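You operate a simulated robot arm through the tools that you are given. There is no shell and no other tool. Be economical: measure what you need, move in short steps, check, and stop when the job is done.

The job below is to be done with a simulated robot arm. You get a single attempt, and the scene is never put back.

TASK
Load the grey spine with both packs of green discs.
Fine: they are in the stand drawer; shut the drawer; leave the end cap off and the other discs alone. Where these are worked on the way, their far stop is far enough and under half their travel is too little: stand drawer.

The check looks at the end state, three seconds after you hand in, the way a careful person would. Anything else that was tipped, shoved, dropped, spilled or broken makes it a failure. A push-on lid holds only when it is set on centred and level and pressed home; a screw cap is set on level and turned clockwise until tight.

THE ROBOT
A 7-joint arm with a two-finger parallel gripper, fixed in place. Base frame: the origin is at the foot of the arm, x ahead of it, y to its left, z up. Readings come in cm, rad, newtons and seconds.
With the tool pointing down near the work surface it reaches from about 12 to 66 cm from the base axis. Its first joint turns from -1.152 to 1.152 rad. Payload 2.4 kg.
The TCP is the grasp point between the finger pads, 3 cm short of the fingertips. In the tool frame z runs along the fingers and y along their closing line. Largest opening 9.4 cm; finger width 2.8, thickness 1; the body of the gripper, 5 by 9.6 cm, starts 5.5 cm behind the TCP.
Orientation is that of the tool frame in the base frame, as [roll, pitch, yaw] about the fixed x, y, z axes, in that order (R = Rz(yaw) Ry(pitch) Rx(roll)). With the fingers straight down and closing along the base's y, the tool's x points along the base's -x, its y along +y and its z along -z.

THE INTERFACE
- The arm moves only by the tool servo_tool. Its argument "commands" is a list of rows, each a list of 7 numbers: the shift along the tool's x, y, z in mm, then the turn, a rotation vector about the tool's x, y, z in rad, then the closure, from 0 (fully open) to 1 (shut). In form: [[dx, dy, dz, rx, ry, rz, grip], ...]. A call has 1 to 8 rows; each row is the pose to reach, as a shift and turn from the pose commanded when the call began, along the tool's axes at that moment. Rows are played at 5 a second. More than 5 cm and 0.15 rad between two rows, or a gripper value outside its range, and nothing of the call is played. Where a pose cannot be reached the arm comes as near as it can. A force on the tool above 40 N (or 10 N above the force at the start of the call, whichever is more), or a blocked arm, ends the call early, and 0.2 s more pass. The fingers move at their own pace (about 15.3 cm/s each) and stop on an object; they squeeze with about 39 N. The grip force told is the motor's: it shows also when the fingers shut on nothing. Time passes only in rows, and 0.2 s behind the last, so rows that repeat a pose let the fingers close. The reply holds the time, the measured pose of the TCP, the force on the tool along the base axes, the opening and the grip force, in the units named above and with some noise, with the torque about the TCP (base axes, N m) and any sound that the robot's microphone picked up.
- Cameras (640 x 400 px; columns grow to the right, rows downward): "scene" is fixed at [2, 45.95, 144.64]; the picture's right is [-0.89, -0.46, 0.00], its down [-0.25, 0.49, -0.83] and it looks along [0.38, -0.74, -0.55] (base axes); focal length 354 px, centre (320, 200). "wrist" rides on the gripper at [7.6, 1.4, -10.3] in the tool frame; the picture's right is [-0.18, 0.98, 0.00], its down [-0.75, -0.14, -0.64] and it looks along [-0.63, -0.12, 0.77] (tool axes); focal length 243 px, centre (320, 200).
- camera(camera): a new picture of that camera. No time passes.
- probe_pixels(camera, pixels): for up to 12 pixels [column, row] of the newest picture of that camera ("zoom" is the newest enlarged one), the place [x, y, z] in the base frame of the surface seen there, good to about 0.3 cm. No time passes.
- zoom(camera, box): a new picture of the part [left, top, right, bottom] of that camera's present view, enlarged. No time passes.
- close_job(): hands the job in; it is judged then, once.

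Work in short steps. Measure before you move; look again where a grasp or a placing could have gone wrong, and mend it. You have 80 turns and 34 pictures in all, those below and enlarged ones among them. Open the gripper and draw the arm clear of the work before you hand the job in, unless the task says otherwise; then end with one line.

The tools are called after ">>>" as name(argument=value, ...) on one line, values as JSON. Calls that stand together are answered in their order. servo_tool: Moves the arm, as the interface text tells. Its arguments: {"type":"object","properties":{"commands":{"type":"array","items":{"type":"array","items":{"type":"number"}}}},"required":["commands"]} The other tools are called the same way: camera (camera) takes a picture; probe_pixels (camera, pixels) gives the place of the surface under pixels of a picture; zoom (camera, box) takes an enlarged picture of a part of a camera's view; close_job () hands the job in.

At the start:

```text
t: 0.0
tool_pos: [34.84, 6.88, 120.86]
tool_rot: [-3.141, 0.0, -3.141]
ft_force: [-0.4, -0.6, 0.0]
ft_torque: [-0.02, -0.02, 0.0]
gripper_width: 9.38
gripper_force: 0.0
```

scene: 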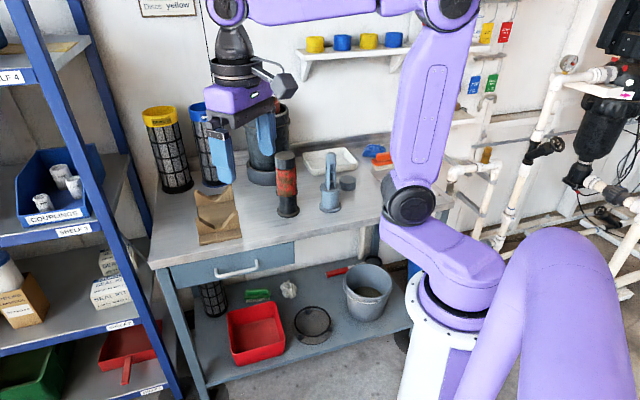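
wrist: 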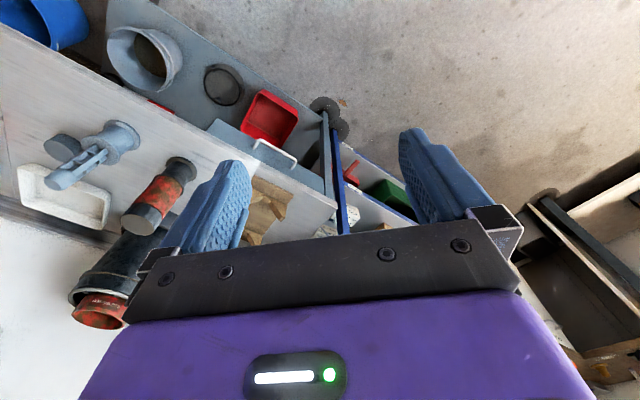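

The scene shows a bench with a drawer (handle near 238,270), a grey spine (about 330,185) and a red disc stack (287,185). I'll zoom in and probe the key points.

>>> zoom(camera="scene", box=[140, 90, 420, 290])

>>> probe_pixels(camera="scene", pixels=[[237, 270], [216, 274], [257, 267], [180, 270], [285, 255], [330, 208], [330, 156], [287, 210], [285, 155], [347, 183], [215, 215], [330, 165]])

```text
2.00 times, centred on (280, 190) of scene
```

zoom: 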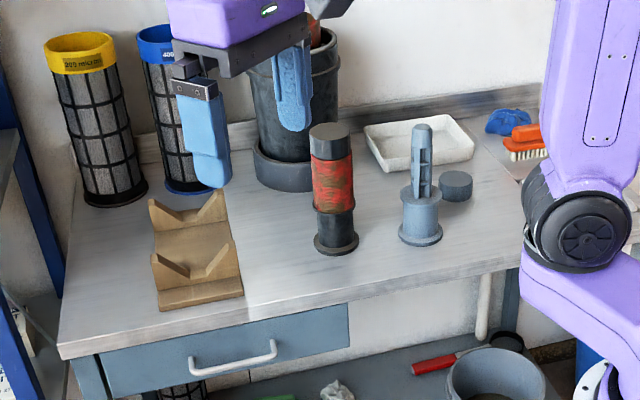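

```text
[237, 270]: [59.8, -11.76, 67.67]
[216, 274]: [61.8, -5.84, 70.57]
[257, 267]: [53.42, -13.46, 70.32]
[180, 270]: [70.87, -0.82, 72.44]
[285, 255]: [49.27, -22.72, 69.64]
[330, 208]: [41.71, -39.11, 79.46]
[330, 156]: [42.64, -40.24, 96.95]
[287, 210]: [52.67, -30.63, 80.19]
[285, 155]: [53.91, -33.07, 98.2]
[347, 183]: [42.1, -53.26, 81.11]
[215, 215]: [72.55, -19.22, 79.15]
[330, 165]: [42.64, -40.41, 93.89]
```

The bench runs diagonally to the base frame. I'll probe its front edge, the drawer handle and the spine in the enlarged picture.

>>> probe_pixels(camera="zoom", pixels=[[75, 345], [500, 262], [191, 357], [274, 340], [232, 358], [232, 330], [120, 360], [340, 315], [120, 385], [395, 240], [440, 240], [419, 200]])

>>> zoom(camera="scene", box=[270, 140, 370, 220])

>>> zoom(camera="scene", box=[160, 235, 310, 300])

```text
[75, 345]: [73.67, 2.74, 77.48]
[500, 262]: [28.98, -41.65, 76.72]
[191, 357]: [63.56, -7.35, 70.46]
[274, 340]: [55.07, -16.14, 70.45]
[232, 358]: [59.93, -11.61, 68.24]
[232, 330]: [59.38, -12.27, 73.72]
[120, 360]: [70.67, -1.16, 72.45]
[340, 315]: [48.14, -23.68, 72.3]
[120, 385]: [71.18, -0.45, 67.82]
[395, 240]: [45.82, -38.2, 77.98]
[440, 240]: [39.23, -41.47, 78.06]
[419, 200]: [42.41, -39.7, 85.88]
```

```text
5.00 times, centred on (320, 180) of scene
```

zoom: 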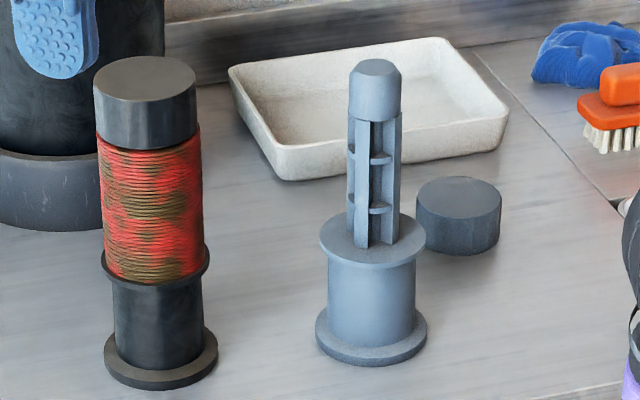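

```text
4.27 times, centred on (235, 268) of scene
```

zoom: 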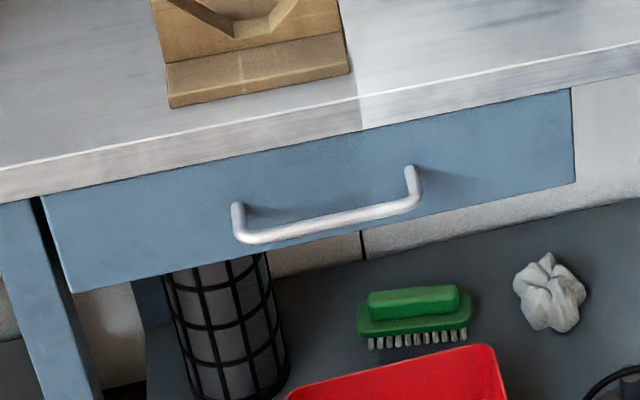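

Edge runs at exactly 45° and the drawer pulls along (-0.707, +0.707). Probing the handle bar in this newest zoom (bar from (245,237) to (412,207)).

>>> probe_pixels(camera="zoom", pixels=[[250, 238], [290, 232], [330, 223], [370, 215], [405, 207], [238, 212], [410, 175], [330, 190], [330, 219], [330, 227], [60, 260], [570, 150]])

```text
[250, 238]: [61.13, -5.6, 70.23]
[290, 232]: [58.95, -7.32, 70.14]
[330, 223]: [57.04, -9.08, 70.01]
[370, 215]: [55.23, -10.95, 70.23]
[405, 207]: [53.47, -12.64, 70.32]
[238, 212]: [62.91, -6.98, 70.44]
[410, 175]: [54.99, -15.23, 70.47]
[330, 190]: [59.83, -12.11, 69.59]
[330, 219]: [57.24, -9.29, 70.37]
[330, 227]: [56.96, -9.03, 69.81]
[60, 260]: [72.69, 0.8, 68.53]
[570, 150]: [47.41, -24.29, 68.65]
```

The handle bar sits at about (57.1, -9.3, 70.2) with its face 3.5 cm behind. I'll grasp it horizontally along (0.707, -0.707), starting with a 45° yaw and a move towards the standoff.

>>> servo_tool(commands=[[-20, -15, 35, 0, 0, -0.131, 0], [-40, -30, 70, 0, 0, -0.262, 0], [-65, -45, 105, 0, 0, -0.393, 0], [-90, -60, 140, 0, 0, -0.524, 0], [-115, -75, 170, 0, 0, -0.655, 0], [-140, -90, 200, 0, 0, -0.785, 0], [-140, -90, 200, 0, 0, -0.785, 0.4]])

```text
t: 1.6
tool_pos: [48.99, -1.94, 100.76]
tool_rot: [-3.141, 0.0, -2.356]
ft_force: [0.5, 0.0, -0.4]
ft_torque: [0.01, -0.01, -0.02]
gripper_width: 5.64
gripper_force: 0.1
```

Yaw is done as planned. Next I tilt the tool towards horizontal while lowering.

>>> servo_tool(commands=[[0, 0, 20, 0.14, 0, 0, 0.4], [0, 0, 40, 0.28, 0, 0, 0.4], [0, 0, 60, 0.42, 0, 0, 0.4], [0, 0, 80, 0.56, 0, 0, 0.4], [0, 0, 100, 0.7, 0, 0, 0.4], [0, 0, 120, 0.84, 0, 0, 0.4], [0, 0, 140, 0.98, 0, 0, 0.4], [0, 0, 160, 1.12, 0, 0, 0.4]])

```text
t: 3.4
tool_pos: [48.98, -2.25, 84.56]
tool_rot: [-2.019, 0.001, -2.356]
ft_force: [0.0, -0.1, 0.2]
ft_torque: [0.0, -0.02, 0.0]
gripper_width: 5.63
gripper_force: 0.0
```

Tracking is good. I finish the tilt to horizontal and lower to handle height.

>>> servo_tool(commands=[[-2, 32, 16, 0.113, 0, 0, 0.4], [-4, 65, 31, 0.226, 0, 0, 0.4], [-6, 97, 47, 0.339, 0, 0, 0.4], [-9, 129.4, 62.3, 0.449, 0, 0, 0.4], [-9, 129.4, 62.3, 0.449, 0, 0, 0.4]])

>>> camera(camera="wrist")

```text
t: 4.6
tool_pos: [49.52, -1.57, 70.06]
tool_rot: [-1.571, 0.0, -2.356]
ft_force: [-0.1, 0.1, -0.3]
ft_torque: [-0.03, 0.02, 0.01]
gripper_width: 5.66
gripper_force: 0.1
```

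```text
28 pictures are left
```

wrist: 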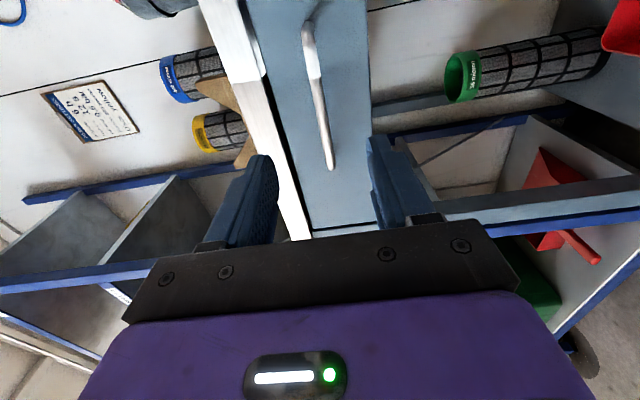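

The bar lies between the fingers at the right height. I advance 10 cm and close.

>>> servo_tool(commands=[[0, 0, 45, 0, 0, 0, 0.4], [0, 0, 80, 0, 0, 0, 0.4], [0, 0, 101, 0, 0, 0, 0.4], [0, 0, 101, 0, 0, 0, 0.4], [0, 0, 101, 0, 0, 0, 1], [0, 0, 101, 0, 0, 0, 1], [0, 0, 101, 0, 0, 0, 1]])

```text
t: 6.2
tool_pos: [56.7, -8.68, 69.98]
tool_rot: [-1.577, -0.003, -2.354]
ft_force: [3.3, 1.4, -18.0]
ft_torque: [0.27, -0.02, 0.24]
gripper_width: 0.97
gripper_force: 43.8
```

I have the bar (0.97 cm). The -18 N in z suggests the bar sits slightly lower than the tool, so I relax 2 mm downward and pull a short distance as a test.

>>> servo_tool(commands=[[0, 2, 0, 0, 0, 0, 1], [0, 2, 0, 0, 0, 0, 1], [0, 2, -15, 0, 0, 0, 1], [0, 2, -30, 0, 0, 0, 1], [0, 2, -45, 0, 0, 0, 1]])

```text
t: 7.4
tool_pos: [53.48, -5.56, 69.93]
tool_rot: [-1.583, 0.0, -2.354]
ft_force: [8.0, 9.0, -32.0]
ft_torque: [0.24, 0.18, -0.64]
gripper_width: 0.99
gripper_force: 43.5
```

The drawer slides. The z force grew with the downward shift, so I shift up 4.5 mm and keep pulling.

>>> servo_tool(commands=[[0, -4.5, 0, 0, 0, 0, 1], [0, -4.5, 0, 0, 0, 0, 1], [0, -4.5, -20, 0, 0, 0, 1], [0, -4.5, -40, 0, 0, 0, 1], [0, -4.5, -60, 0, 0, 0, 1], [0, -4.5, -80, 0, 0, 0, 1]])

```text
t: 7.8
tool_pos: [53.43, -5.38, 70.04]
tool_rot: [-1.592, -0.002, -2.349]
ft_force: [2.2, 4.3, -3.9]
ft_torque: [0.08, 0.02, -0.84]
gripper_width: 0.97
gripper_force: 43.7
stopped in row 1: the force on the tool passed its limit at 47 N (the readings are from after the stop); the commanded pose is now the measured one
```

Forces have now relaxed to about 4 N. I continue pulling in small rows.

>>> servo_tool(commands=[[0, 0, -15, 0, 0, 0, 1], [0, 0, -30, 0, 0, 0, 1], [0, 0, -45, 0, 0, 0, 1], [0, 0, -60, 0, 0, 0, 1], [0, 0, -75, 0, 0, 0, 1], [0, 0, -90, 0, 0, 0, 1], [0, 0, -105, 0, 0, 0, 1], [0, 0, -120, 0, 0, 0, 1]])

```text
t: 9.6
tool_pos: [45.03, 3.07, 69.91]
tool_rot: [-1.603, 0.001, -2.349]
ft_force: [10.1, 7.8, -35.2]
ft_torque: [0.32, 0.25, 0.07]
gripper_width: 0.97
gripper_force: 43.9
```

About 16.5 cm open. The downward force comes from a slight tool tilt, so I ease upward 3 mm gently and then take a picture.

>>> servo_tool(commands=[[0, -1, 0, -0.008, 0, 0, 1], [0, -2, 0, -0.016, 0, 0, 1], [0, -3, 0, -0.024, 0, 0, 1], [0, -3.5, 0, -0.03, 0, 0, 1]])

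>>> camera(camera="scene")

```text
t: 10.1
tool_pos: [44.92, 2.99, 70.08]
tool_rot: [-1.621, 0.0, -2.351]
ft_force: [1.7, 2.2, -4.7]
ft_torque: [0.0, 0.1, -0.6]
gripper_width: 1.0
gripper_force: 43.5
stopped in row 2: the force on the tool passed its limit at 49 N (the readings are from after the stop); the commanded pose is now the measured one
```

```text
27 pictures are left
```

scene: 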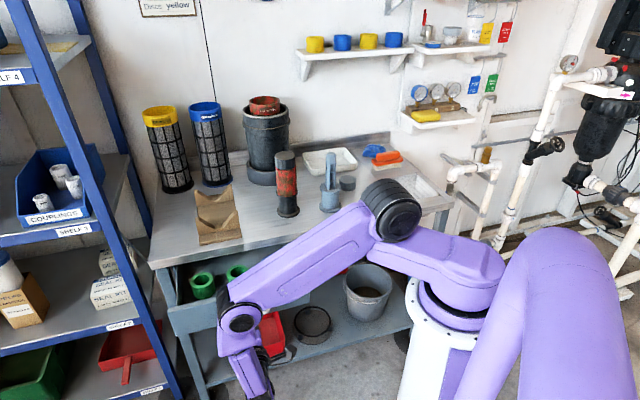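

The drawer is open with green packs at (202,285) and (235,270). I keep pulling, compensating for the tilt (φ≈0.05), to find the far stop.

>>> servo_tool(commands=[[0, -0.5, -10, 0.005, 0, 0, 1], [0, -1, -20, 0.01, 0, 0, 1], [0, -1.5, -30, 0.015, 0, 0, 1], [0, -2, -40, 0.02, 0, 0, 1], [0, -2.5, -50, 0.025, 0, 0, 1], [0, -3, -60, 0.03, 0, 0, 1]])

```text
t: 11.0
tool_pos: [42.4, 5.56, 70.05]
tool_rot: [-1.617, -0.004, -2.349]
ft_force: [0.4, 0.7, -2.2]
ft_torque: [0.19, -0.19, -0.34]
gripper_width: 0.97
gripper_force: 43.6
stopped in row 4: the force on the tool passed its limit at 41 N (the readings are from after the stop); the commanded pose is now the measured one
```

Opened 20.2 cm when the force tripped. I check whether that is the stop with one small straight pull.

>>> servo_tool(commands=[[0, -0.4, -8, 0, 0, 0, 1], [0, -0.8, -16, 0, 0, 0, 1], [0, -1.2, -24, 0, 0, 0, 1]])

```text
t: 11.8
tool_pos: [40.83, 7.31, 70.08]
tool_rot: [-1.623, -0.006, -2.348]
ft_force: [1.4, 1.1, -32.0]
ft_torque: [0.62, -0.25, 0.7]
gripper_width: 0.99
gripper_force: 43.7
```

Still moving, and I now see the tilt sign was reversed: the tool points slightly down, so pulling raises it. I correct by going down 3 mm and continue the pull with downward compensation.

>>> servo_tool(commands=[[0, 1.5, 0, 0, 0, 0, 1], [0, 3, 0, 0, 0, 0, 1], [0, 4, -10, 0, 0, 0, 1], [0, 4.5, -20, 0, 0, 0, 1], [0, 5, -30, 0, 0, 0, 1], [0, 5.5, -40, 0, 0, 0, 1], [0, 6, -50, 0, 0, 0, 1]])

```text
t: 13.4
tool_pos: [37.12, 10.87, 70.08]
tool_rot: [-1.609, -0.004, -2.348]
ft_force: [5.3, 3.7, 19.7]
ft_torque: [0.08, -0.33, -1.08]
gripper_width: 0.99
gripper_force: 43.7
```

The drawer is about 27.7 cm out. I release, back away and look from above.

>>> servo_tool(commands=[[0, 5, -50, 0, 0, 0, 1], [0, 4, -50, 0, 0, 0, 0.5], [0, 4, -50, 0, 0, 0, 0.4]])

```text
refused: row 1 steps farther than a row can; nothing moved
```

That row was wrongly relative; I re-issue it with the release first, then the back-off.

>>> servo_tool(commands=[[0, -2, 0, 0, 0, 0, 1], [0, -2, 0, 0, 0, 0, 0.4], [0, -2, 0, 0, 0, 0, 0.4], [0, -2, -30, 0, 0, 0, 0.4], [0, -2, -70, 0, 0, 0, 0.4]])

>>> camera(camera="scene")

```text
t: 14.6
tool_pos: [32.32, 15.58, 70.19]
tool_rot: [-1.615, -0.006, -2.349]
ft_force: [-0.3, -0.9, -0.5]
ft_torque: [0.01, -0.02, -0.01]
gripper_width: 5.62
gripper_force: 0.1
```

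```text
26 pictures are left
```

scene: 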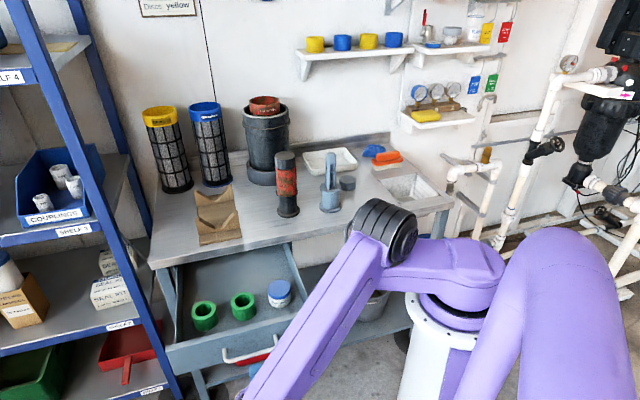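

Drawer contents are clear: green packs at (204,315) and (243,305), plus a blue one at (279,294) to leave alone. I zoom in and probe.

>>> zoom(camera="scene", box=[165, 260, 325, 360])

```text
4.00 times, centred on (245, 310) of scene
```

zoom: 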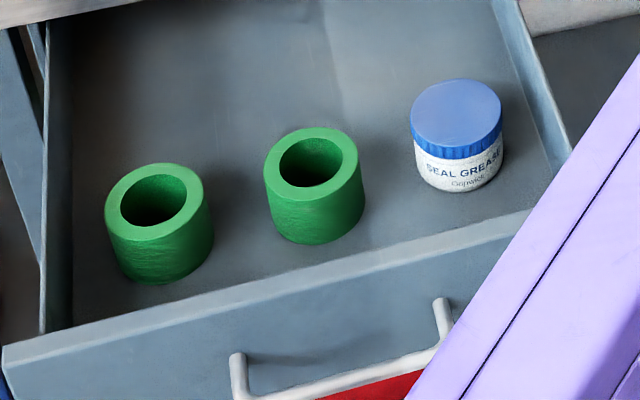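

Now probing the rims and nearby walls of each green pack.

>>> probe_pixels(camera="zoom", pixels=[[112, 205], [196, 185], [148, 170], [160, 234], [271, 168], [352, 155], [303, 132], [320, 194], [240, 290], [240, 250], [50, 250], [310, 235]])

>>> probe_pixels(camera="scene", pixels=[[280, 282], [329, 157], [322, 160], [335, 160], [322, 190], [338, 190], [330, 195], [320, 207], [341, 207], [331, 211]])

```text
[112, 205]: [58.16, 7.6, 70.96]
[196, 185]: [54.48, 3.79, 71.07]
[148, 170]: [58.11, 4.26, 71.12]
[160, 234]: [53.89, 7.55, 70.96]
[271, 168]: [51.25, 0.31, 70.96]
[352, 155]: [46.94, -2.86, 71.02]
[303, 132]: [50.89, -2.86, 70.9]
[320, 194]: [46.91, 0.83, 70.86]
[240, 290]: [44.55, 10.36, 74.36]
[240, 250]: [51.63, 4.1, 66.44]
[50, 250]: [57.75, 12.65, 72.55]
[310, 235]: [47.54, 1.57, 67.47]
```

```text
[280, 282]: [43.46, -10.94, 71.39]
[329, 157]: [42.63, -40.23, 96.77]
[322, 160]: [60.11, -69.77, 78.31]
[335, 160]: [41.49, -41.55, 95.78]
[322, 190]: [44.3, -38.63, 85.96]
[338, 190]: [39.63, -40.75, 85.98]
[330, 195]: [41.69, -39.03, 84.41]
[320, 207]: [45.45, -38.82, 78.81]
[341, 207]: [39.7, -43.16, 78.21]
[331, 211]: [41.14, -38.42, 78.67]
```

Pack A centre is about (56.1, 5.85), pack B about (49.0, -1.15), tops z≈71, outer diameter ≈5.6. I raise the tool and rotate it back to pointing down.

>>> servo_tool(commands=[[0, -35, 0, -0.14, 0, 0, 0.2], [0, -70, 0, -0.28, 0, 0, 0], [0, -105, 0, -0.42, 0, 0, 0], [0, -140, 0, -0.56, 0, 0, 0], [0, -175, 0, -0.7, 0, 0, 0], [0, -210, 0, -0.84, 0, 0, 0], [0, -230, 0, -0.98, 0, 0, 0], [0, -230, 0, -1.12, 0, 0, 0]])

```text
t: 16.4
tool_pos: [32.95, 15.24, 93.32]
tool_rot: [-2.737, -0.004, -2.348]
ft_force: [0.7, 0.6, -0.1]
ft_torque: [0.0, -0.02, 0.01]
gripper_width: 9.39
gripper_force: 0.1
```

Next I complete the rotation to straight down and move above pack B at (49, -1.15).

>>> servo_tool(commands=[[0, -40, 17, -0.08, 0, 0, 0], [0, -80, 34, -0.16, 0, 0, 0], [0, -120, 51, -0.24, 0, 0, 0], [0, -160, 69, -0.32, 0, 0, 0], [1, -190, 81, -0.4, 0, 0, 0], [2, -210, 90, -0.404, 0, 0, 0], [2, -210, 90, -0.404, 0, 0, 0]])

>>> camera(camera="wrist")

```text
t: 18.0
tool_pos: [49.05, -1.5, 93.32]
tool_rot: [-3.141, -0.003, -2.351]
ft_force: [0.4, -0.2, -0.1]
ft_torque: [0.03, -0.01, 0.0]
gripper_width: 9.38
gripper_force: 0.2
```

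```text
24 pictures are left
```

wrist: 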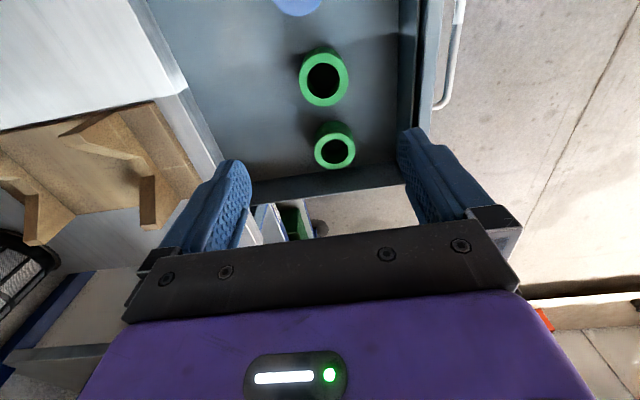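

Both packs are in view: B at (323,78), A at (334,150). I probe the rims of both for accurate centres.

>>> probe_pixels(camera="wrist", pixels=[[302, 83], [346, 80], [323, 59], [324, 101], [316, 152], [352, 151], [334, 135], [336, 166], [323, 82], [370, 100], [410, 80], [220, 120]])

```text
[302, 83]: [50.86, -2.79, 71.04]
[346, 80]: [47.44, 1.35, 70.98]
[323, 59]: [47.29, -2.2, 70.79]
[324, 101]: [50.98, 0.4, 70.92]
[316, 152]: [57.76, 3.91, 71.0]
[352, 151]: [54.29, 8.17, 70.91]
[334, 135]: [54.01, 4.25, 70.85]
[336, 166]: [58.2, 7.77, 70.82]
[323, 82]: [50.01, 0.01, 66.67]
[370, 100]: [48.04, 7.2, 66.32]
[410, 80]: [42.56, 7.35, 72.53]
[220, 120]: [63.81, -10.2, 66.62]
```

B centre ≈(49.08,-0.95), A ≈(56.05,5.97), tops ≈70.95, floor ≈66.3. I descend on B with about 1.9 cm of overlap so the palm will clear the spine tip later.

>>> servo_tool(commands=[[-4.1, 3.7, 45, 0, 0, 0, 0], [-4.1, 3.7, 90, 0, 0, 0, 0], [-4.1, 3.7, 135, 0, 0, 0, 0], [-4.1, 3.7, 175, 0, 0, 0, 0], [-4.1, 3.7, 205, 0, 0, 0, 0], [-4.1, 3.7, 213, 0, 0, 0, 0], [-4.1, 3.7, 213, 0, 0, 0, 0]])

>>> zoom(camera="scene", box=[165, 220, 325, 320])

```text
t: 19.6
tool_pos: [49.22, -0.84, 71.99]
tool_rot: [-3.136, -0.003, -2.35]
ft_force: [-0.2, -0.5, -0.1]
ft_torque: [-0.01, 0.02, -0.06]
gripper_width: 9.37
gripper_force: 0.1
```

```text
4.00 times, centred on (245, 270) of scene
```

zoom: 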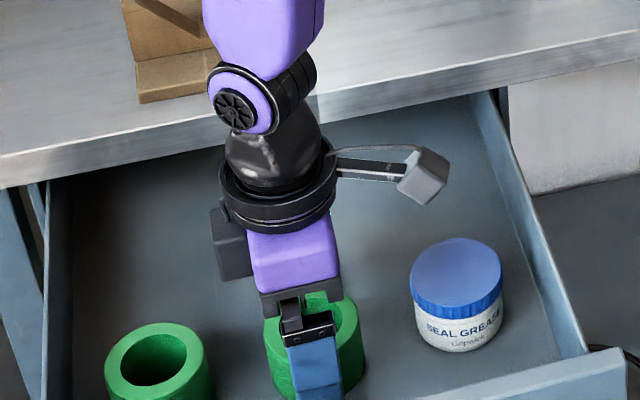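

The gripper straddles pack B properly. Closing and lifting.

>>> servo_tool(commands=[[0, 0, 0, 0, 0, 0, 0.5], [0, 0, 0, 0, 0, 0, 1], [0, 0, 0, 0, 0, 0, 1], [0, 0, 0, 0, 0, 0, 1], [0, 0, -30, 0, 0, 0, 1], [0, 0, -70, 0, 0, 0, 1], [0, 0, -110, 0, 0, 0, 1]])

```text
t: 21.2
tool_pos: [49.21, -0.75, 83.04]
tool_rot: [-3.14, -0.004, -2.35]
ft_force: [0.1, -1.0, 0.1]
ft_torque: [-0.05, -0.01, 0.01]
gripper_width: 5.89
gripper_force: 39.4
```

Pack B is held at 5.89 cm width. I raise it to z≈109 and measure the spine top and tall neighbours before travelling.

>>> servo_tool(commands=[[0, 0, -45, 0, 0, 0, 1], [0, 0, -90, 0, 0, 0, 1], [0, 0, -135, 0, 0, 0, 1], [0, 0, -180, 0, 0, 0, 1], [0, 0, -225, 0, 0, 0, 1], [0, 0, -260, 0, 0, 0, 1]])

>>> zoom(camera="scene", box=[282, 132, 382, 222])

```text
t: 22.6
tool_pos: [48.74, -0.73, 109.23]
tool_rot: [-3.142, -0.007, -2.35]
ft_force: [-0.2, -0.2, 0.1]
ft_torque: [-0.03, 0.01, -0.02]
gripper_width: 5.89
gripper_force: 39.2
```

```text
4.44 times, centred on (332, 177) of scene
```

zoom: 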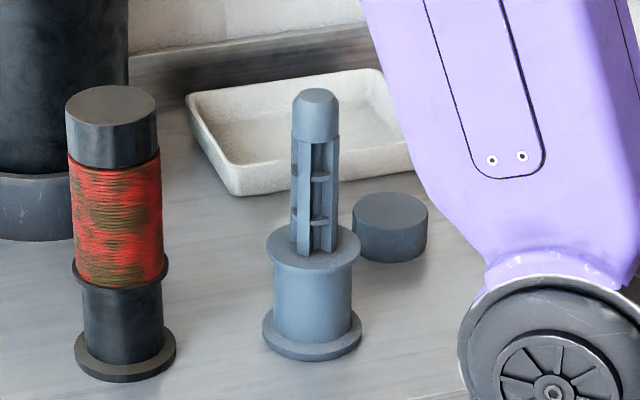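

>>> probe_pixels(camera="zoom", pixels=[[318, 94], [306, 96], [331, 96], [318, 91], [318, 99], [295, 130], [336, 130], [316, 135], [270, 246], [357, 250], [288, 228], [316, 265]])

>>> probe_pixels(camera="scene", pixels=[[265, 97], [247, 112], [287, 112], [264, 107], [262, 117], [287, 153], [311, 50]])

```text
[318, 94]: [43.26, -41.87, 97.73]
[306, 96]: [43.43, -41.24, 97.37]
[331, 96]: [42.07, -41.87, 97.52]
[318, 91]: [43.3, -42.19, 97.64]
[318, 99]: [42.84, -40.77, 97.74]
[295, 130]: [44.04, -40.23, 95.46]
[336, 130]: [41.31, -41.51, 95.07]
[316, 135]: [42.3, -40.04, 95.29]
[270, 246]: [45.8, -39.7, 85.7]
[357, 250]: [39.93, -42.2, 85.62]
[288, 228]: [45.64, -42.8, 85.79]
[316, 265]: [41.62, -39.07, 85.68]
```

```text
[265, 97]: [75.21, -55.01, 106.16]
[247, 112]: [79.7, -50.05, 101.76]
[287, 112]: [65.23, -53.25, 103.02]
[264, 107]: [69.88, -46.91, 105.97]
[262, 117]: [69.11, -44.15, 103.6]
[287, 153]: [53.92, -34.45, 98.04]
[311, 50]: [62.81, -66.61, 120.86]
```

Spine axis ≈(42.9,-41.25), tip z≈97.7, collar flange z≈85.7; pack bottom is now at ≈103.5, so it clears. I travel most of the way to the spine.

>>> servo_tool(commands=[[40, -29.5, 0, 0, 0, 0, 1], [79, -58.4, 0, 0, 0, 0, 1], [118, -87.2, 0, 0, 0, 0, 1], [157, -116, 0, 0, 0, 0, 1], [196, -144.8, 0, 0, 0, 0, 1], [235, -173.6, 0, 0, 0, 0, 1], [274, -202.4, 0, 0, 0, 0, 1], [300, -221.6, 0, 0, 0, 0, 1]])

>>> camera(camera="wrist")

>>> camera(camera="scene")

```text
t: 24.4
tool_pos: [43.72, -37.32, 108.99]
tool_rot: [-3.14, -0.004, -2.35]
ft_force: [0.0, 0.3, -0.2]
ft_torque: [-0.01, 0.02, 0.02]
gripper_width: 5.87
gripper_force: 38.8
```

```text
21 pictures are left
```

wrist: 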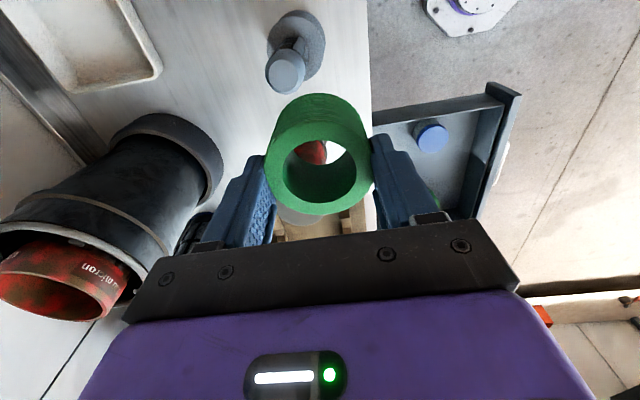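

```text
20 pictures are left
```

scene: 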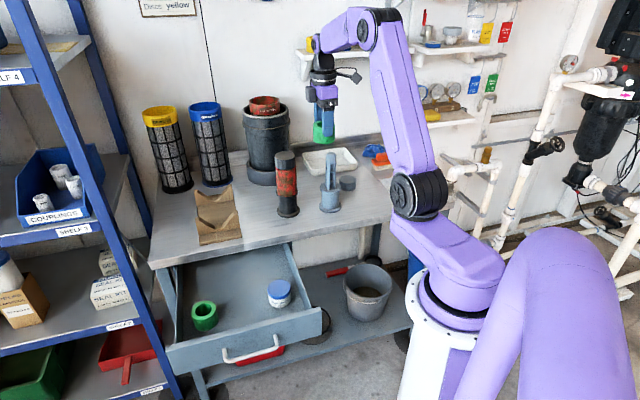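

The pack is held well and the spine tip shows at (285,70) in the wrist picture. I zoom to measure the pack and spine together.

>>> zoom(camera="wrist", box=[220, 0, 420, 230])

```text
1.74 times, centred on (320, 115) of wrist
```

zoom: 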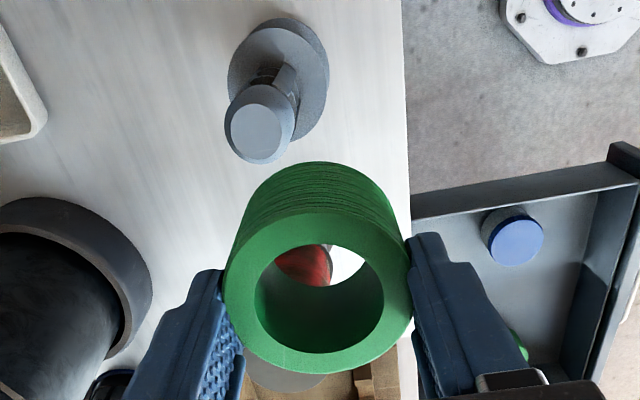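

>>> probe_pixels(camera="zoom", pixels=[[232, 295], [406, 285], [318, 215], [322, 366], [250, 318], [392, 312], [258, 113], [258, 131], [236, 132], [280, 128], [240, 60], [310, 60]])

```text
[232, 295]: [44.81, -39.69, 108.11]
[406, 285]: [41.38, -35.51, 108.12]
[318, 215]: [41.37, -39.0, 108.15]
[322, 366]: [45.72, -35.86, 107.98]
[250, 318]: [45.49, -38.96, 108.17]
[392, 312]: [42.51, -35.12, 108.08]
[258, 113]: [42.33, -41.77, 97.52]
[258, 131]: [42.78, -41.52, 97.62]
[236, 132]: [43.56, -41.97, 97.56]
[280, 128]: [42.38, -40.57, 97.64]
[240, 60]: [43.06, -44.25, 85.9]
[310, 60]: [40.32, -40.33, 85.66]
```

Pack centre relative to spine: delta ≈(-0.53,-3.97) cm. I move over the axis and lower until the pack bottom is about 0.8 cm above the tip, then check.

>>> servo_tool(commands=[[16, -12, 0, 0, 0, 0, 1], [32, -24.1, 0, 0, 0, 0, 1], [32, -24.1, 25, 0, 0, 0, 1], [32, -24.1, 47, 0, 0, 0, 1], [32, -24.1, 47, 0, 0, 0, 1]])

>>> zoom(camera="scene", box=[290, 90, 370, 220])

>>> zoom(camera="wrist", box=[220, 60, 420, 230])

```text
t: 25.6
tool_pos: [43.02, -41.36, 104.72]
tool_rot: [-3.139, -0.005, -2.349]
ft_force: [0.6, -0.3, -0.3]
ft_torque: [-0.02, 0.01, 0.0]
gripper_width: 5.84
gripper_force: 39.3
```

```text
3.08 times, centred on (330, 155) of scene
```

zoom: 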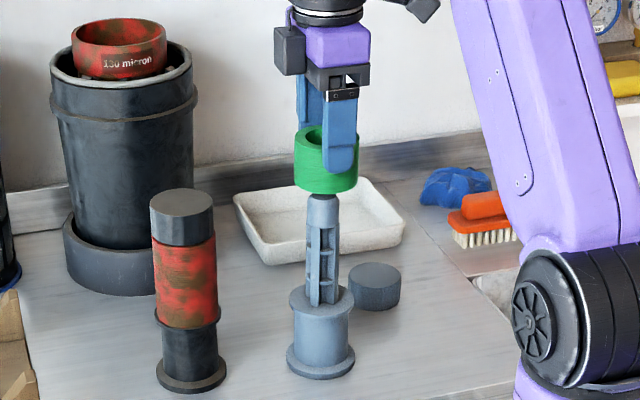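

```text
2.35 times, centred on (320, 145) of wrist
```

zoom: 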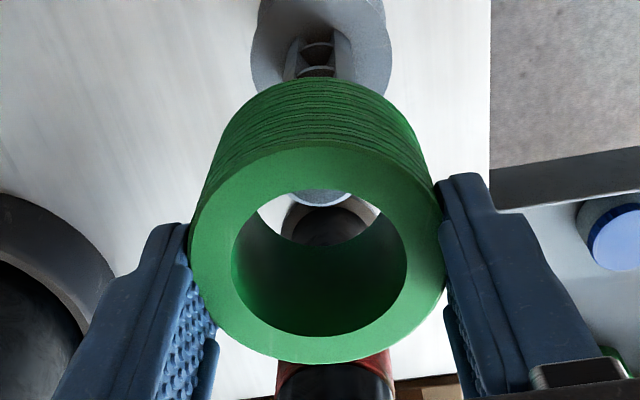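

The scene zoom shows the pack (293–358, centre ≈325.5) about 3 px right of the spine axis (≈322.5). I probe both for a better number.

>>> probe_pixels(camera="zoom", pixels=[[200, 250], [435, 245], [316, 152], [320, 355], [240, 325], [400, 320], [230, 185], [405, 180], [322, 196], [310, 194], [335, 194]])

>>> zoom(camera="scene", box=[310, 125, 346, 165])

```text
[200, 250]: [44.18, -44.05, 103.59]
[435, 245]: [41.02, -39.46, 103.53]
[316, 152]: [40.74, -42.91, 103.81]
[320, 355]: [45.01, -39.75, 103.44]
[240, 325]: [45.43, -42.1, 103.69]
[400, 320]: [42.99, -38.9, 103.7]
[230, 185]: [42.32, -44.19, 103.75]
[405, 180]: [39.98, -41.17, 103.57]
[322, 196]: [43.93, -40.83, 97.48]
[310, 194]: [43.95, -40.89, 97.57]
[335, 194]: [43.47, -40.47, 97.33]
```

```text
10.00 times, centred on (328, 145) of scene
```

zoom: 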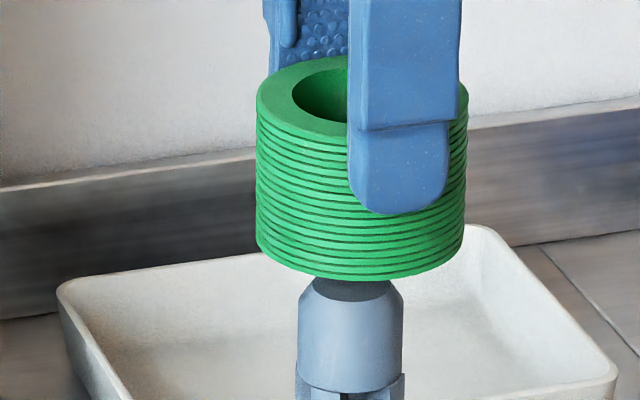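

Both cameras agree: the pack is 0.25 cm too far along tool +x. I correct that and lower partway over the tip (to TCP ≈98.7), watching force.

>>> servo_tool(commands=[[-2.5, 0, 0, 0, 0, 0, 1], [-2.5, 0, 10, 0, 0, 0, 1], [-2.5, 0, 20, 0, 0, 0, 1], [-2.5, 0, 30, 0, 0, 0, 1], [-2.5, 0, 45, 0, 0, 0, 1], [-2.5, 0, 60, 0, 0, 0, 1]])

```text
t: 27.0
tool_pos: [43.6, -41.19, 98.69]
tool_rot: [-3.137, -0.003, -2.35]
ft_force: [-0.2, 0.2, -1.1]
ft_torque: [0.0, 0.02, -0.03]
gripper_width: 5.87
gripper_force: 38.8
```

No contact force as it passes over the tip. I lower on to TCP ≈93.1, keeping the palm clear of the tip.

>>> servo_tool(commands=[[0, 0, 12, 0, 0, 0, 1], [0, 0, 24, 0, 0, 0, 1], [0, 0, 36, 0, 0, 0, 1], [0, 0, 46, 0, 0, 0, 1], [0, 0, 56, 0, 0, 0, 1], [0, 0, 56, 0, 0, 0, 1]])

>>> zoom(camera="scene", box=[290, 125, 370, 215])

```text
t: 28.4
tool_pos: [43.64, -41.36, 93.0]
tool_rot: [-3.138, -0.004, -2.35]
ft_force: [0.5, 0.4, -0.6]
ft_torque: [0.04, 0.01, 0.0]
gripper_width: 5.84
gripper_force: 39.4
```

```text
4.44 times, centred on (330, 170) of scene
```

zoom: 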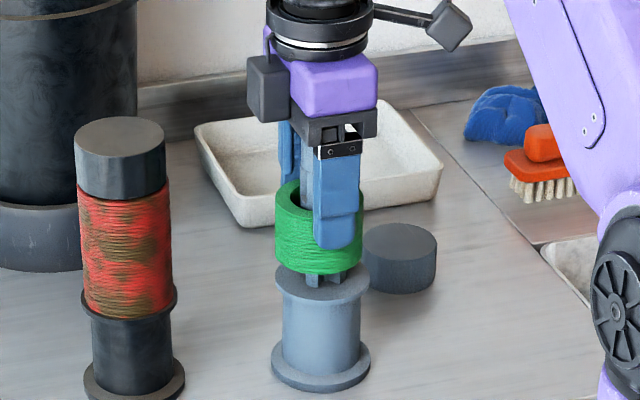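

The pack sits on the spine with about 1.4 cm to go. I lower 4 mm more and open the fingers so it slides down.

>>> servo_tool(commands=[[0, 0, 4, 0, 0, 0, 1], [0, 0, 4, 0, 0, 0, 1], [0, 0, 4, 0, 0, 0, 0.25], [0, 0, 4, 0, 0, 0, 0.1], [0, 0, 4, 0, 0, 0, 0.1], [0, 0, -40, 0, 0, 0, 0.1], [0, 0, -80, 0, 0, 0, 0.1]])

>>> zoom(camera="scene", box=[290, 125, 370, 215])

```text
t: 30.0
tool_pos: [43.26, -41.4, 101.26]
tool_rot: [-3.137, -0.003, -2.348]
ft_force: [-0.8, -0.3, 0.2]
ft_torque: [0.03, -0.03, -0.01]
gripper_width: 8.46
gripper_force: 0.0
```

```text
4.44 times, centred on (330, 170) of scene
```

zoom: 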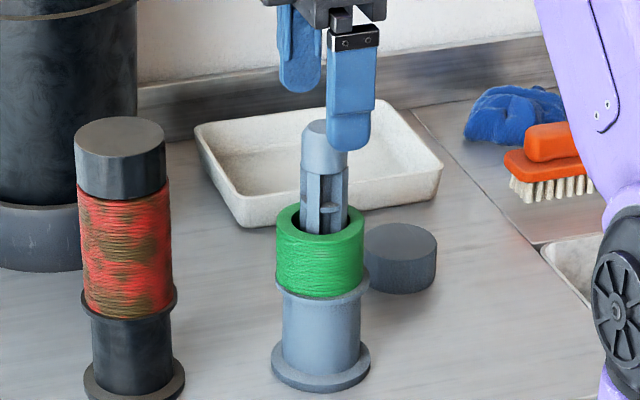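

Pack B is fully seated on the collar. I rise and go back for pack A at (56.05, 5.97).

>>> servo_tool(commands=[[0, 0, -45, 0, 0, 0, 0.1], [-35, 20, -65, 0, 0, 0, 0.1], [-75, 42.5, -65, 0, 0, 0, 0.1], [-115, 65.2, -65, 0, 0, 0, 0], [-155, 87.8, -65, 0, 0, 0, 0], [-195, 110.5, -65, 0, 0, 0, 0], [-235, 133.2, -65, 0, 0, 0, 0], [-275, 155.9, -65, 0, 0, 0, 0]])

>>> servo_tool(commands=[[-40, 22, 20, 0, 0, 0, 0], [-80, 45, 40, 0, 0, 0, 0], [-115, 65, 70, 0, 0, 0, 0], [-152, 86, 110, 0, 0, 0, 0], [-152, 86, 150, 0, 0, 0, 0], [-152, 86, 150, 0, 0, -0.004, 0]])

```text
t: 31.8
tool_pos: [51.8, -10.5, 107.39]
tool_rot: [-3.138, -0.004, -2.35]
ft_force: [0.1, 0.3, -0.2]
ft_torque: [-0.01, -0.01, -0.03]
gripper_width: 9.41
gripper_force: 0.0
```

```text
refused: row 2 steps farther than a row can; nothing moved
```

At (51.8,-10.5,107.4). Remaining shift is about (-147, 85.5) mm in tool axes; I re-issue with smaller steps.

>>> servo_tool(commands=[[-38, 22, 10, 0, 0, 0, 0], [-76, 44, 20, 0, 0, 0, 0], [-114, 66, 30, 0, 0, 0, 0], [-147, 85.5, 45, 0, 0, 0, 0], [-147, 85.5, 90, 0, 0, 0, 0], [-147, 85.5, 135, 0, 0, 0, 0], [-147, 85.5, 145, 0, 0, 0, 0], [-147, 85.5, 145, 0, 0, 0, 0]])

>>> camera(camera="scene")

```text
t: 33.6
tool_pos: [56.06, 6.09, 92.88]
tool_rot: [-3.139, -0.003, -2.349]
ft_force: [-0.6, -0.6, -0.5]
ft_torque: [-0.01, 0.01, 0.03]
gripper_width: 9.39
gripper_force: 0.1
```

```text
13 pictures are left
```

scene: 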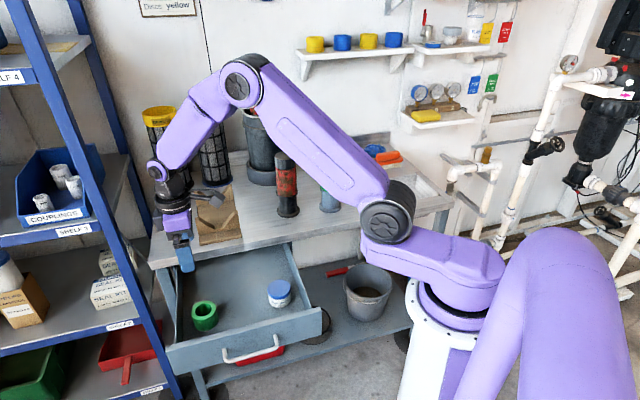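

The tool is above pack A with the drawer as before. I descend to z≈71.5, then close and lift.

>>> servo_tool(commands=[[0, 0, 45, 0, 0, 0, 0], [0, 0, 90, 0, 0, 0, 0], [0, 0, 135, 0, 0, 0, 0], [0, 0, 175, 0, 0, 0, 0], [0, 0, 205, 0, 0, 0, 0], [0, 0, 213, 0, 0, 0, 0], [0, 0, 213, 0, 0, 0, 0.5], [0, 0, 213, 0, 0, 0, 1]])

>>> servo_tool(commands=[[0, 0, 0, 0, 0, 0, 1], [0, 0, 0, 0, 0, 0, 1], [0, 0, -30, 0, 0, 0, 1], [0, 0, -75, 0, 0, 0, 1], [0, 0, -120, 0, 0, 0, 1], [0, 0, -165, 0, 0, 0, 1], [0, 0, -210, 0, 0, 0, 1], [0, 0, -255, 0, 0, 0, 1]])

```text
t: 35.4
tool_pos: [56.11, 5.43, 71.45]
tool_rot: [-3.137, -0.002, -2.349]
ft_force: [1.3, 0.9, 6.2]
ft_torque: [0.16, 0.03, -0.07]
gripper_width: 5.66
gripper_force: 38.8
```

```text
t: 37.2
tool_pos: [55.95, 5.75, 97.23]
tool_rot: [-3.139, -0.005, -2.349]
ft_force: [-0.6, -0.5, -0.8]
ft_torque: [0.0, -0.01, -0.02]
gripper_width: 5.66
gripper_force: 39.1
```

Pack A held (5.66 cm). I rise to z≈109 and travel back towards the spine.

>>> servo_tool(commands=[[0, 0, -48, 0, 0, 0, 1], [10, -6, -95, 0, 0, 0, 1], [35, -20, -120, 0, 0, 0, 1], [77, -43.5, -120, 0, 0, 0, 1], [119, -67, -120, 0, 0, 0, 1], [161, -91, -120, 0, 0, 0, 1], [203, -114.5, -120, 0, 0, 0, 1], [245, -138, -120, 0, 0, 0, 1]])

>>> servo_tool(commands=[[41, -23, 0, 0, 0, 0, 1], [82, -46, 0, 0, 0, 0, 1], [123, -69, 0, 0, 0, 0, 1], [155, -87, 0, 0, 0, 0, 1], [179, -101, 0, 0, 0, 0, 1], [179, -101, 20, 0, 0, 0, 1], [179, -101, 50, 0, 0, 0, 1], [179, -101, 50, 0, 0, 0, 1]])

>>> zoom(camera="wrist", box=[220, 60, 420, 230])

>>> zoom(camera="scene", box=[300, 115, 356, 175])

```text
t: 39.0
tool_pos: [48.66, -21.37, 109.06]
tool_rot: [-3.14, -0.004, -2.348]
ft_force: [0.2, 0.2, 0.0]
ft_torque: [0.01, -0.01, 0.01]
gripper_width: 5.64
gripper_force: 39.0
```

```text
t: 40.8
tool_pos: [43.38, -41.23, 104.27]
tool_rot: [-3.139, -0.003, -2.35]
ft_force: [-1.1, 0.1, -1.8]
ft_torque: [0.02, -0.04, 0.01]
gripper_width: 5.67
gripper_force: 38.9
```

```text
2.35 times, centred on (320, 145) of wrist
```

zoom: 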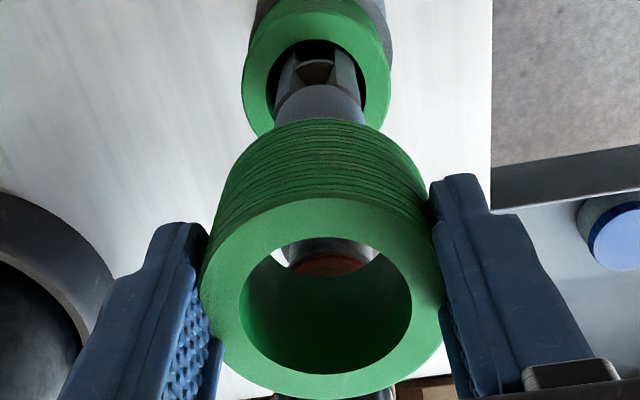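

```text
6.67 times, centred on (328, 145) of scene
```

zoom: 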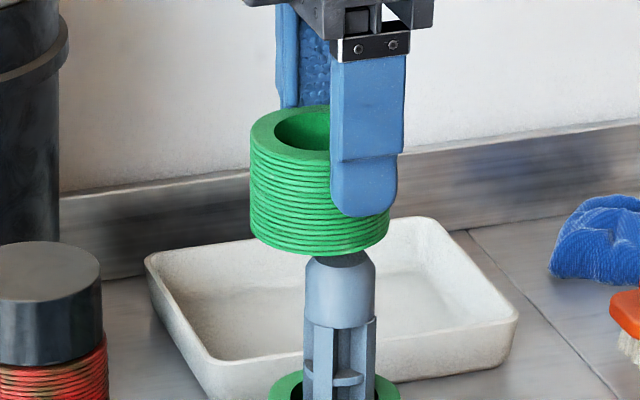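

The pack was gripped off-centre: in the scene zoom its centre (≈318) is about 21 px left of the spine (≈340), i.e. ~0.95 cm. I probe the rim to confirm the correction.

>>> probe_pixels(camera="zoom", pixels=[[256, 138], [290, 114], [318, 160], [262, 155], [325, 158], [340, 300], [320, 320], [365, 300]])

>>> probe_pixels(camera="wrist", pixels=[[274, 185], [369, 185], [321, 146], [323, 226], [290, 218], [355, 216], [285, 160], [358, 158]])

```text
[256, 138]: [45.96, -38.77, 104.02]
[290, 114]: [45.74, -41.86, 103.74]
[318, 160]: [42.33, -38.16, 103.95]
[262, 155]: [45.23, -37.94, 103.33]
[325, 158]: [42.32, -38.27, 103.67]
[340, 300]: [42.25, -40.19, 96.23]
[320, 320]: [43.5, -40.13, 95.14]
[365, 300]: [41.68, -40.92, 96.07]
```

```text
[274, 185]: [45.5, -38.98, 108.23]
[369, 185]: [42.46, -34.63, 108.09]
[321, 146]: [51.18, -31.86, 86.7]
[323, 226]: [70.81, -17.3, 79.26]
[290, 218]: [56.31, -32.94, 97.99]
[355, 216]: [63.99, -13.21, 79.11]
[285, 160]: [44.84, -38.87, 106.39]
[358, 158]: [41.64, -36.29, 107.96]
```

Those wrist probes were from a stale picture, but the scene ones support the offset. I shift +9.2 mm along tool x and re-check.

>>> servo_tool(commands=[[5, 0, 0, 0, 0, 0, 1], [9.2, 0, 0, 0, 0, 0, 1], [9.2, 0, 0, 0, 0, 0, 1]])

>>> zoom(camera="scene", box=[300, 115, 356, 175])

>>> zoom(camera="wrist", box=[220, 60, 420, 230])

>>> probe_pixels(camera="zoom", pixels=[[210, 297], [440, 297], [325, 202], [325, 393], [245, 222], [400, 220], [245, 370], [405, 365], [320, 105], [250, 85], [385, 85]])

```text
t: 41.6
tool_pos: [42.54, -41.83, 104.35]
tool_rot: [-3.139, -0.004, -2.349]
ft_force: [-0.6, 0.4, -0.1]
ft_torque: [0.02, 0.02, 0.0]
gripper_width: 5.65
gripper_force: 38.8
```

```text
6.67 times, centred on (328, 145) of scene
```

zoom: 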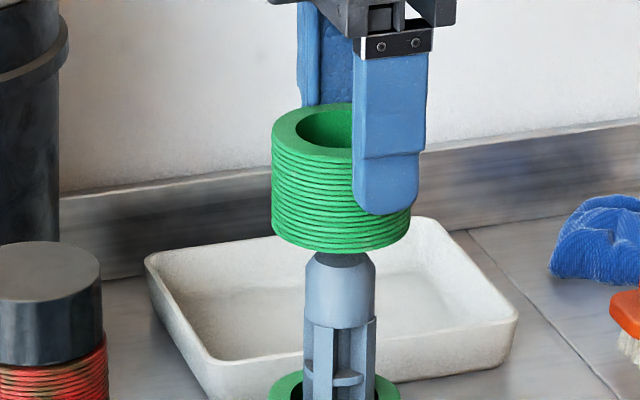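

```text
2.35 times, centred on (320, 145) of wrist
```

zoom: 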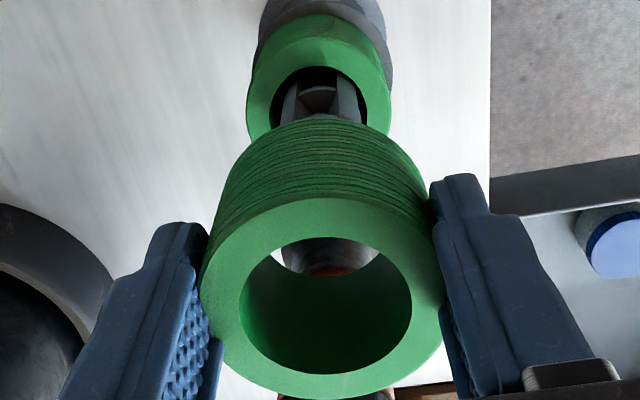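

```text
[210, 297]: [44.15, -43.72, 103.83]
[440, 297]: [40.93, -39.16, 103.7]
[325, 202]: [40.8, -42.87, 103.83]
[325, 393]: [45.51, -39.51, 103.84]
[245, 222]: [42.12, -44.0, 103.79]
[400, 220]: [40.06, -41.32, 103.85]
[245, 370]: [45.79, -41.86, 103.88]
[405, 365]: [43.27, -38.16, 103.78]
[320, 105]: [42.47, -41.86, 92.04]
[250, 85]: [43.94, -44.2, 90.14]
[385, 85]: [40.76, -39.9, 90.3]
```

Now aligned: pack centre ≈(42.83,-41.33) vs spine (42.87,-41.37), and the scene shows 341 vs 340 px. I lower over the spine in steps.

>>> servo_tool(commands=[[0, -1, 10, 0, 0, 0, 1], [0, -1, 20, 0, 0, 0, 1], [0, -1, 32, 0, 0, 0, 1], [0, -1, 45, 0, 0, 0, 1], [0, -1, 58, 0, 0, 0, 1], [0, -1, 70, 0, 0, 0, 1], [0, -1, 80, 0, 0, 0, 1]])

>>> zoom(camera="scene", box=[290, 125, 370, 215])

```text
t: 43.2
tool_pos: [42.48, -41.92, 96.08]
tool_rot: [-3.138, -0.003, -2.35]
ft_force: [1.0, -0.4, -0.7]
ft_torque: [0.01, -0.03, 0.02]
gripper_width: 5.66
gripper_force: 38.9
```

```text
4.44 times, centred on (330, 170) of scene
```

zoom: 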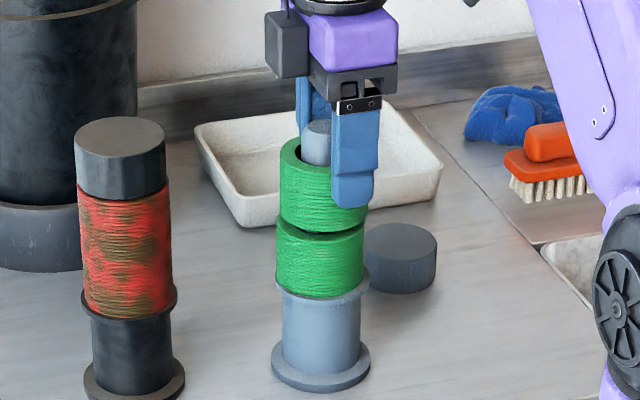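

Pack A is just above pack B with a gap of a few mm. I release it, then rise straight up.

>>> servo_tool(commands=[[0, 0, 3, 0, 0, 0, 1], [0, 0, 3, 0, 0, 0, 0.25], [0, 0, 3, 0, 0, 0, 0.1], [0, 0, 3, 0, 0, 0, 0.1], [0, 0, -40, 0, 0, 0, 0.1], [0, 0, -85, 0, 0, 0, 0.1], [0, 0, -130, 0, 0, 0, 0.1]])

>>> zoom(camera="scene", box=[290, 125, 370, 215])

```text
t: 44.8
tool_pos: [42.5, -42.12, 109.74]
tool_rot: [-3.14, -0.003, -2.349]
ft_force: [-0.6, -0.1, -0.9]
ft_torque: [0.0, 0.01, 0.0]
gripper_width: 8.47
gripper_force: 0.1
```

```text
4.44 times, centred on (330, 170) of scene
```

zoom: 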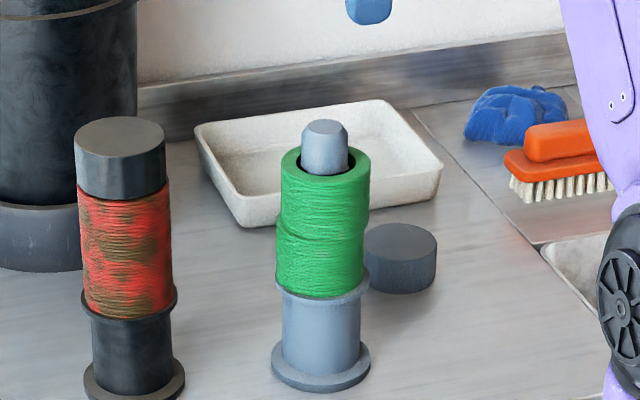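

Both packs are seated on the spine with the tip protruding. Now to shut the drawer: I close the fingers, turn 90° and travel at height to a point in front of the drawer handle.

>>> servo_tool(commands=[[-28, 37.6, 0, 0, 0, 0.0, 0.1], [-56, 75, 0, 0, 0, 0.14, 0.5], [-84, 113, 0, 0, 0, 0.28, 1], [-112, 150, 0, 0, 0, 0.42, 1], [-140, 188, 0, 0, 0, 0.56, 1], [-168, 226, 0, 0, 0, 0.7, 1], [-196, 263, 0, 0, 0, 0.84, 1], [-224, 301, 0, 0, 0, 0.98, 1]])

```text
t: 46.6
tool_pos: [37.32, -5.02, 109.15]
tool_rot: [-3.136, -0.001, 2.951]
ft_force: [0.7, 0.7, -1.3]
ft_torque: [0.01, 0.02, 0.0]
gripper_width: 0.0
gripper_force: 33.1
```

I continue to (33.9, 14.1), finishing the turn, then begin to lower outside the drawer.

>>> servo_tool(commands=[[15, 40, 0, 0, 0, 0.13, 1], [32, 80, 0, 0, 0, 0.26, 1], [50, 120, 0, 0, 0, 0.39, 1], [64, 158, 0, 0, 0, 0.52, 1], [69.7, 181, 0, 0, 0, 0.595, 1], [69.7, 181, 45, 0, 0, 0.595, 1], [69.7, 181, 90, 0, 0, 0.595, 1], [69.7, 181, 130, 0, 0, 0.595, 1]])

>>> camera(camera="scene")

```text
t: 48.4
tool_pos: [33.45, 14.16, 95.79]
tool_rot: [-3.139, 0.003, 2.358]
ft_force: [0.5, -0.1, 0.3]
ft_torque: [0.01, 0.03, 0.05]
gripper_width: 0.0
gripper_force: 32.5
```

```text
6 pictures are left
```

scene: 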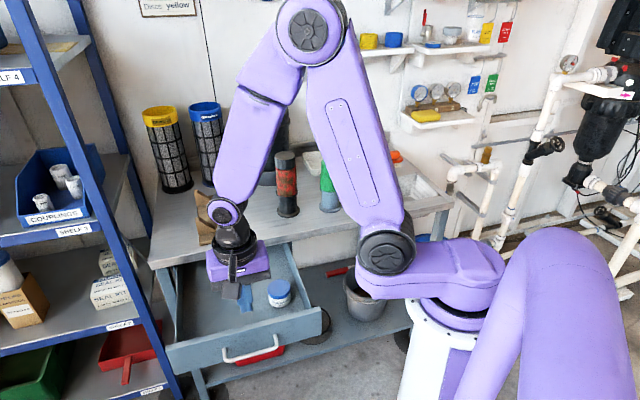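

The bar shows at about (250,354). I probe it to place the fingers correctly in front of it.

>>> probe_pixels(camera="scene", pixels=[[230, 361], [250, 355], [250, 356], [270, 349], [277, 340], [200, 352], [300, 325]])

```text
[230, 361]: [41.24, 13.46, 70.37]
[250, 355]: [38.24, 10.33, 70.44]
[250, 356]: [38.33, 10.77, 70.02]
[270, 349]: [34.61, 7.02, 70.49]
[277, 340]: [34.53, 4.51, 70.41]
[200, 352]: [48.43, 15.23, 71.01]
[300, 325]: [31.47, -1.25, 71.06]
```

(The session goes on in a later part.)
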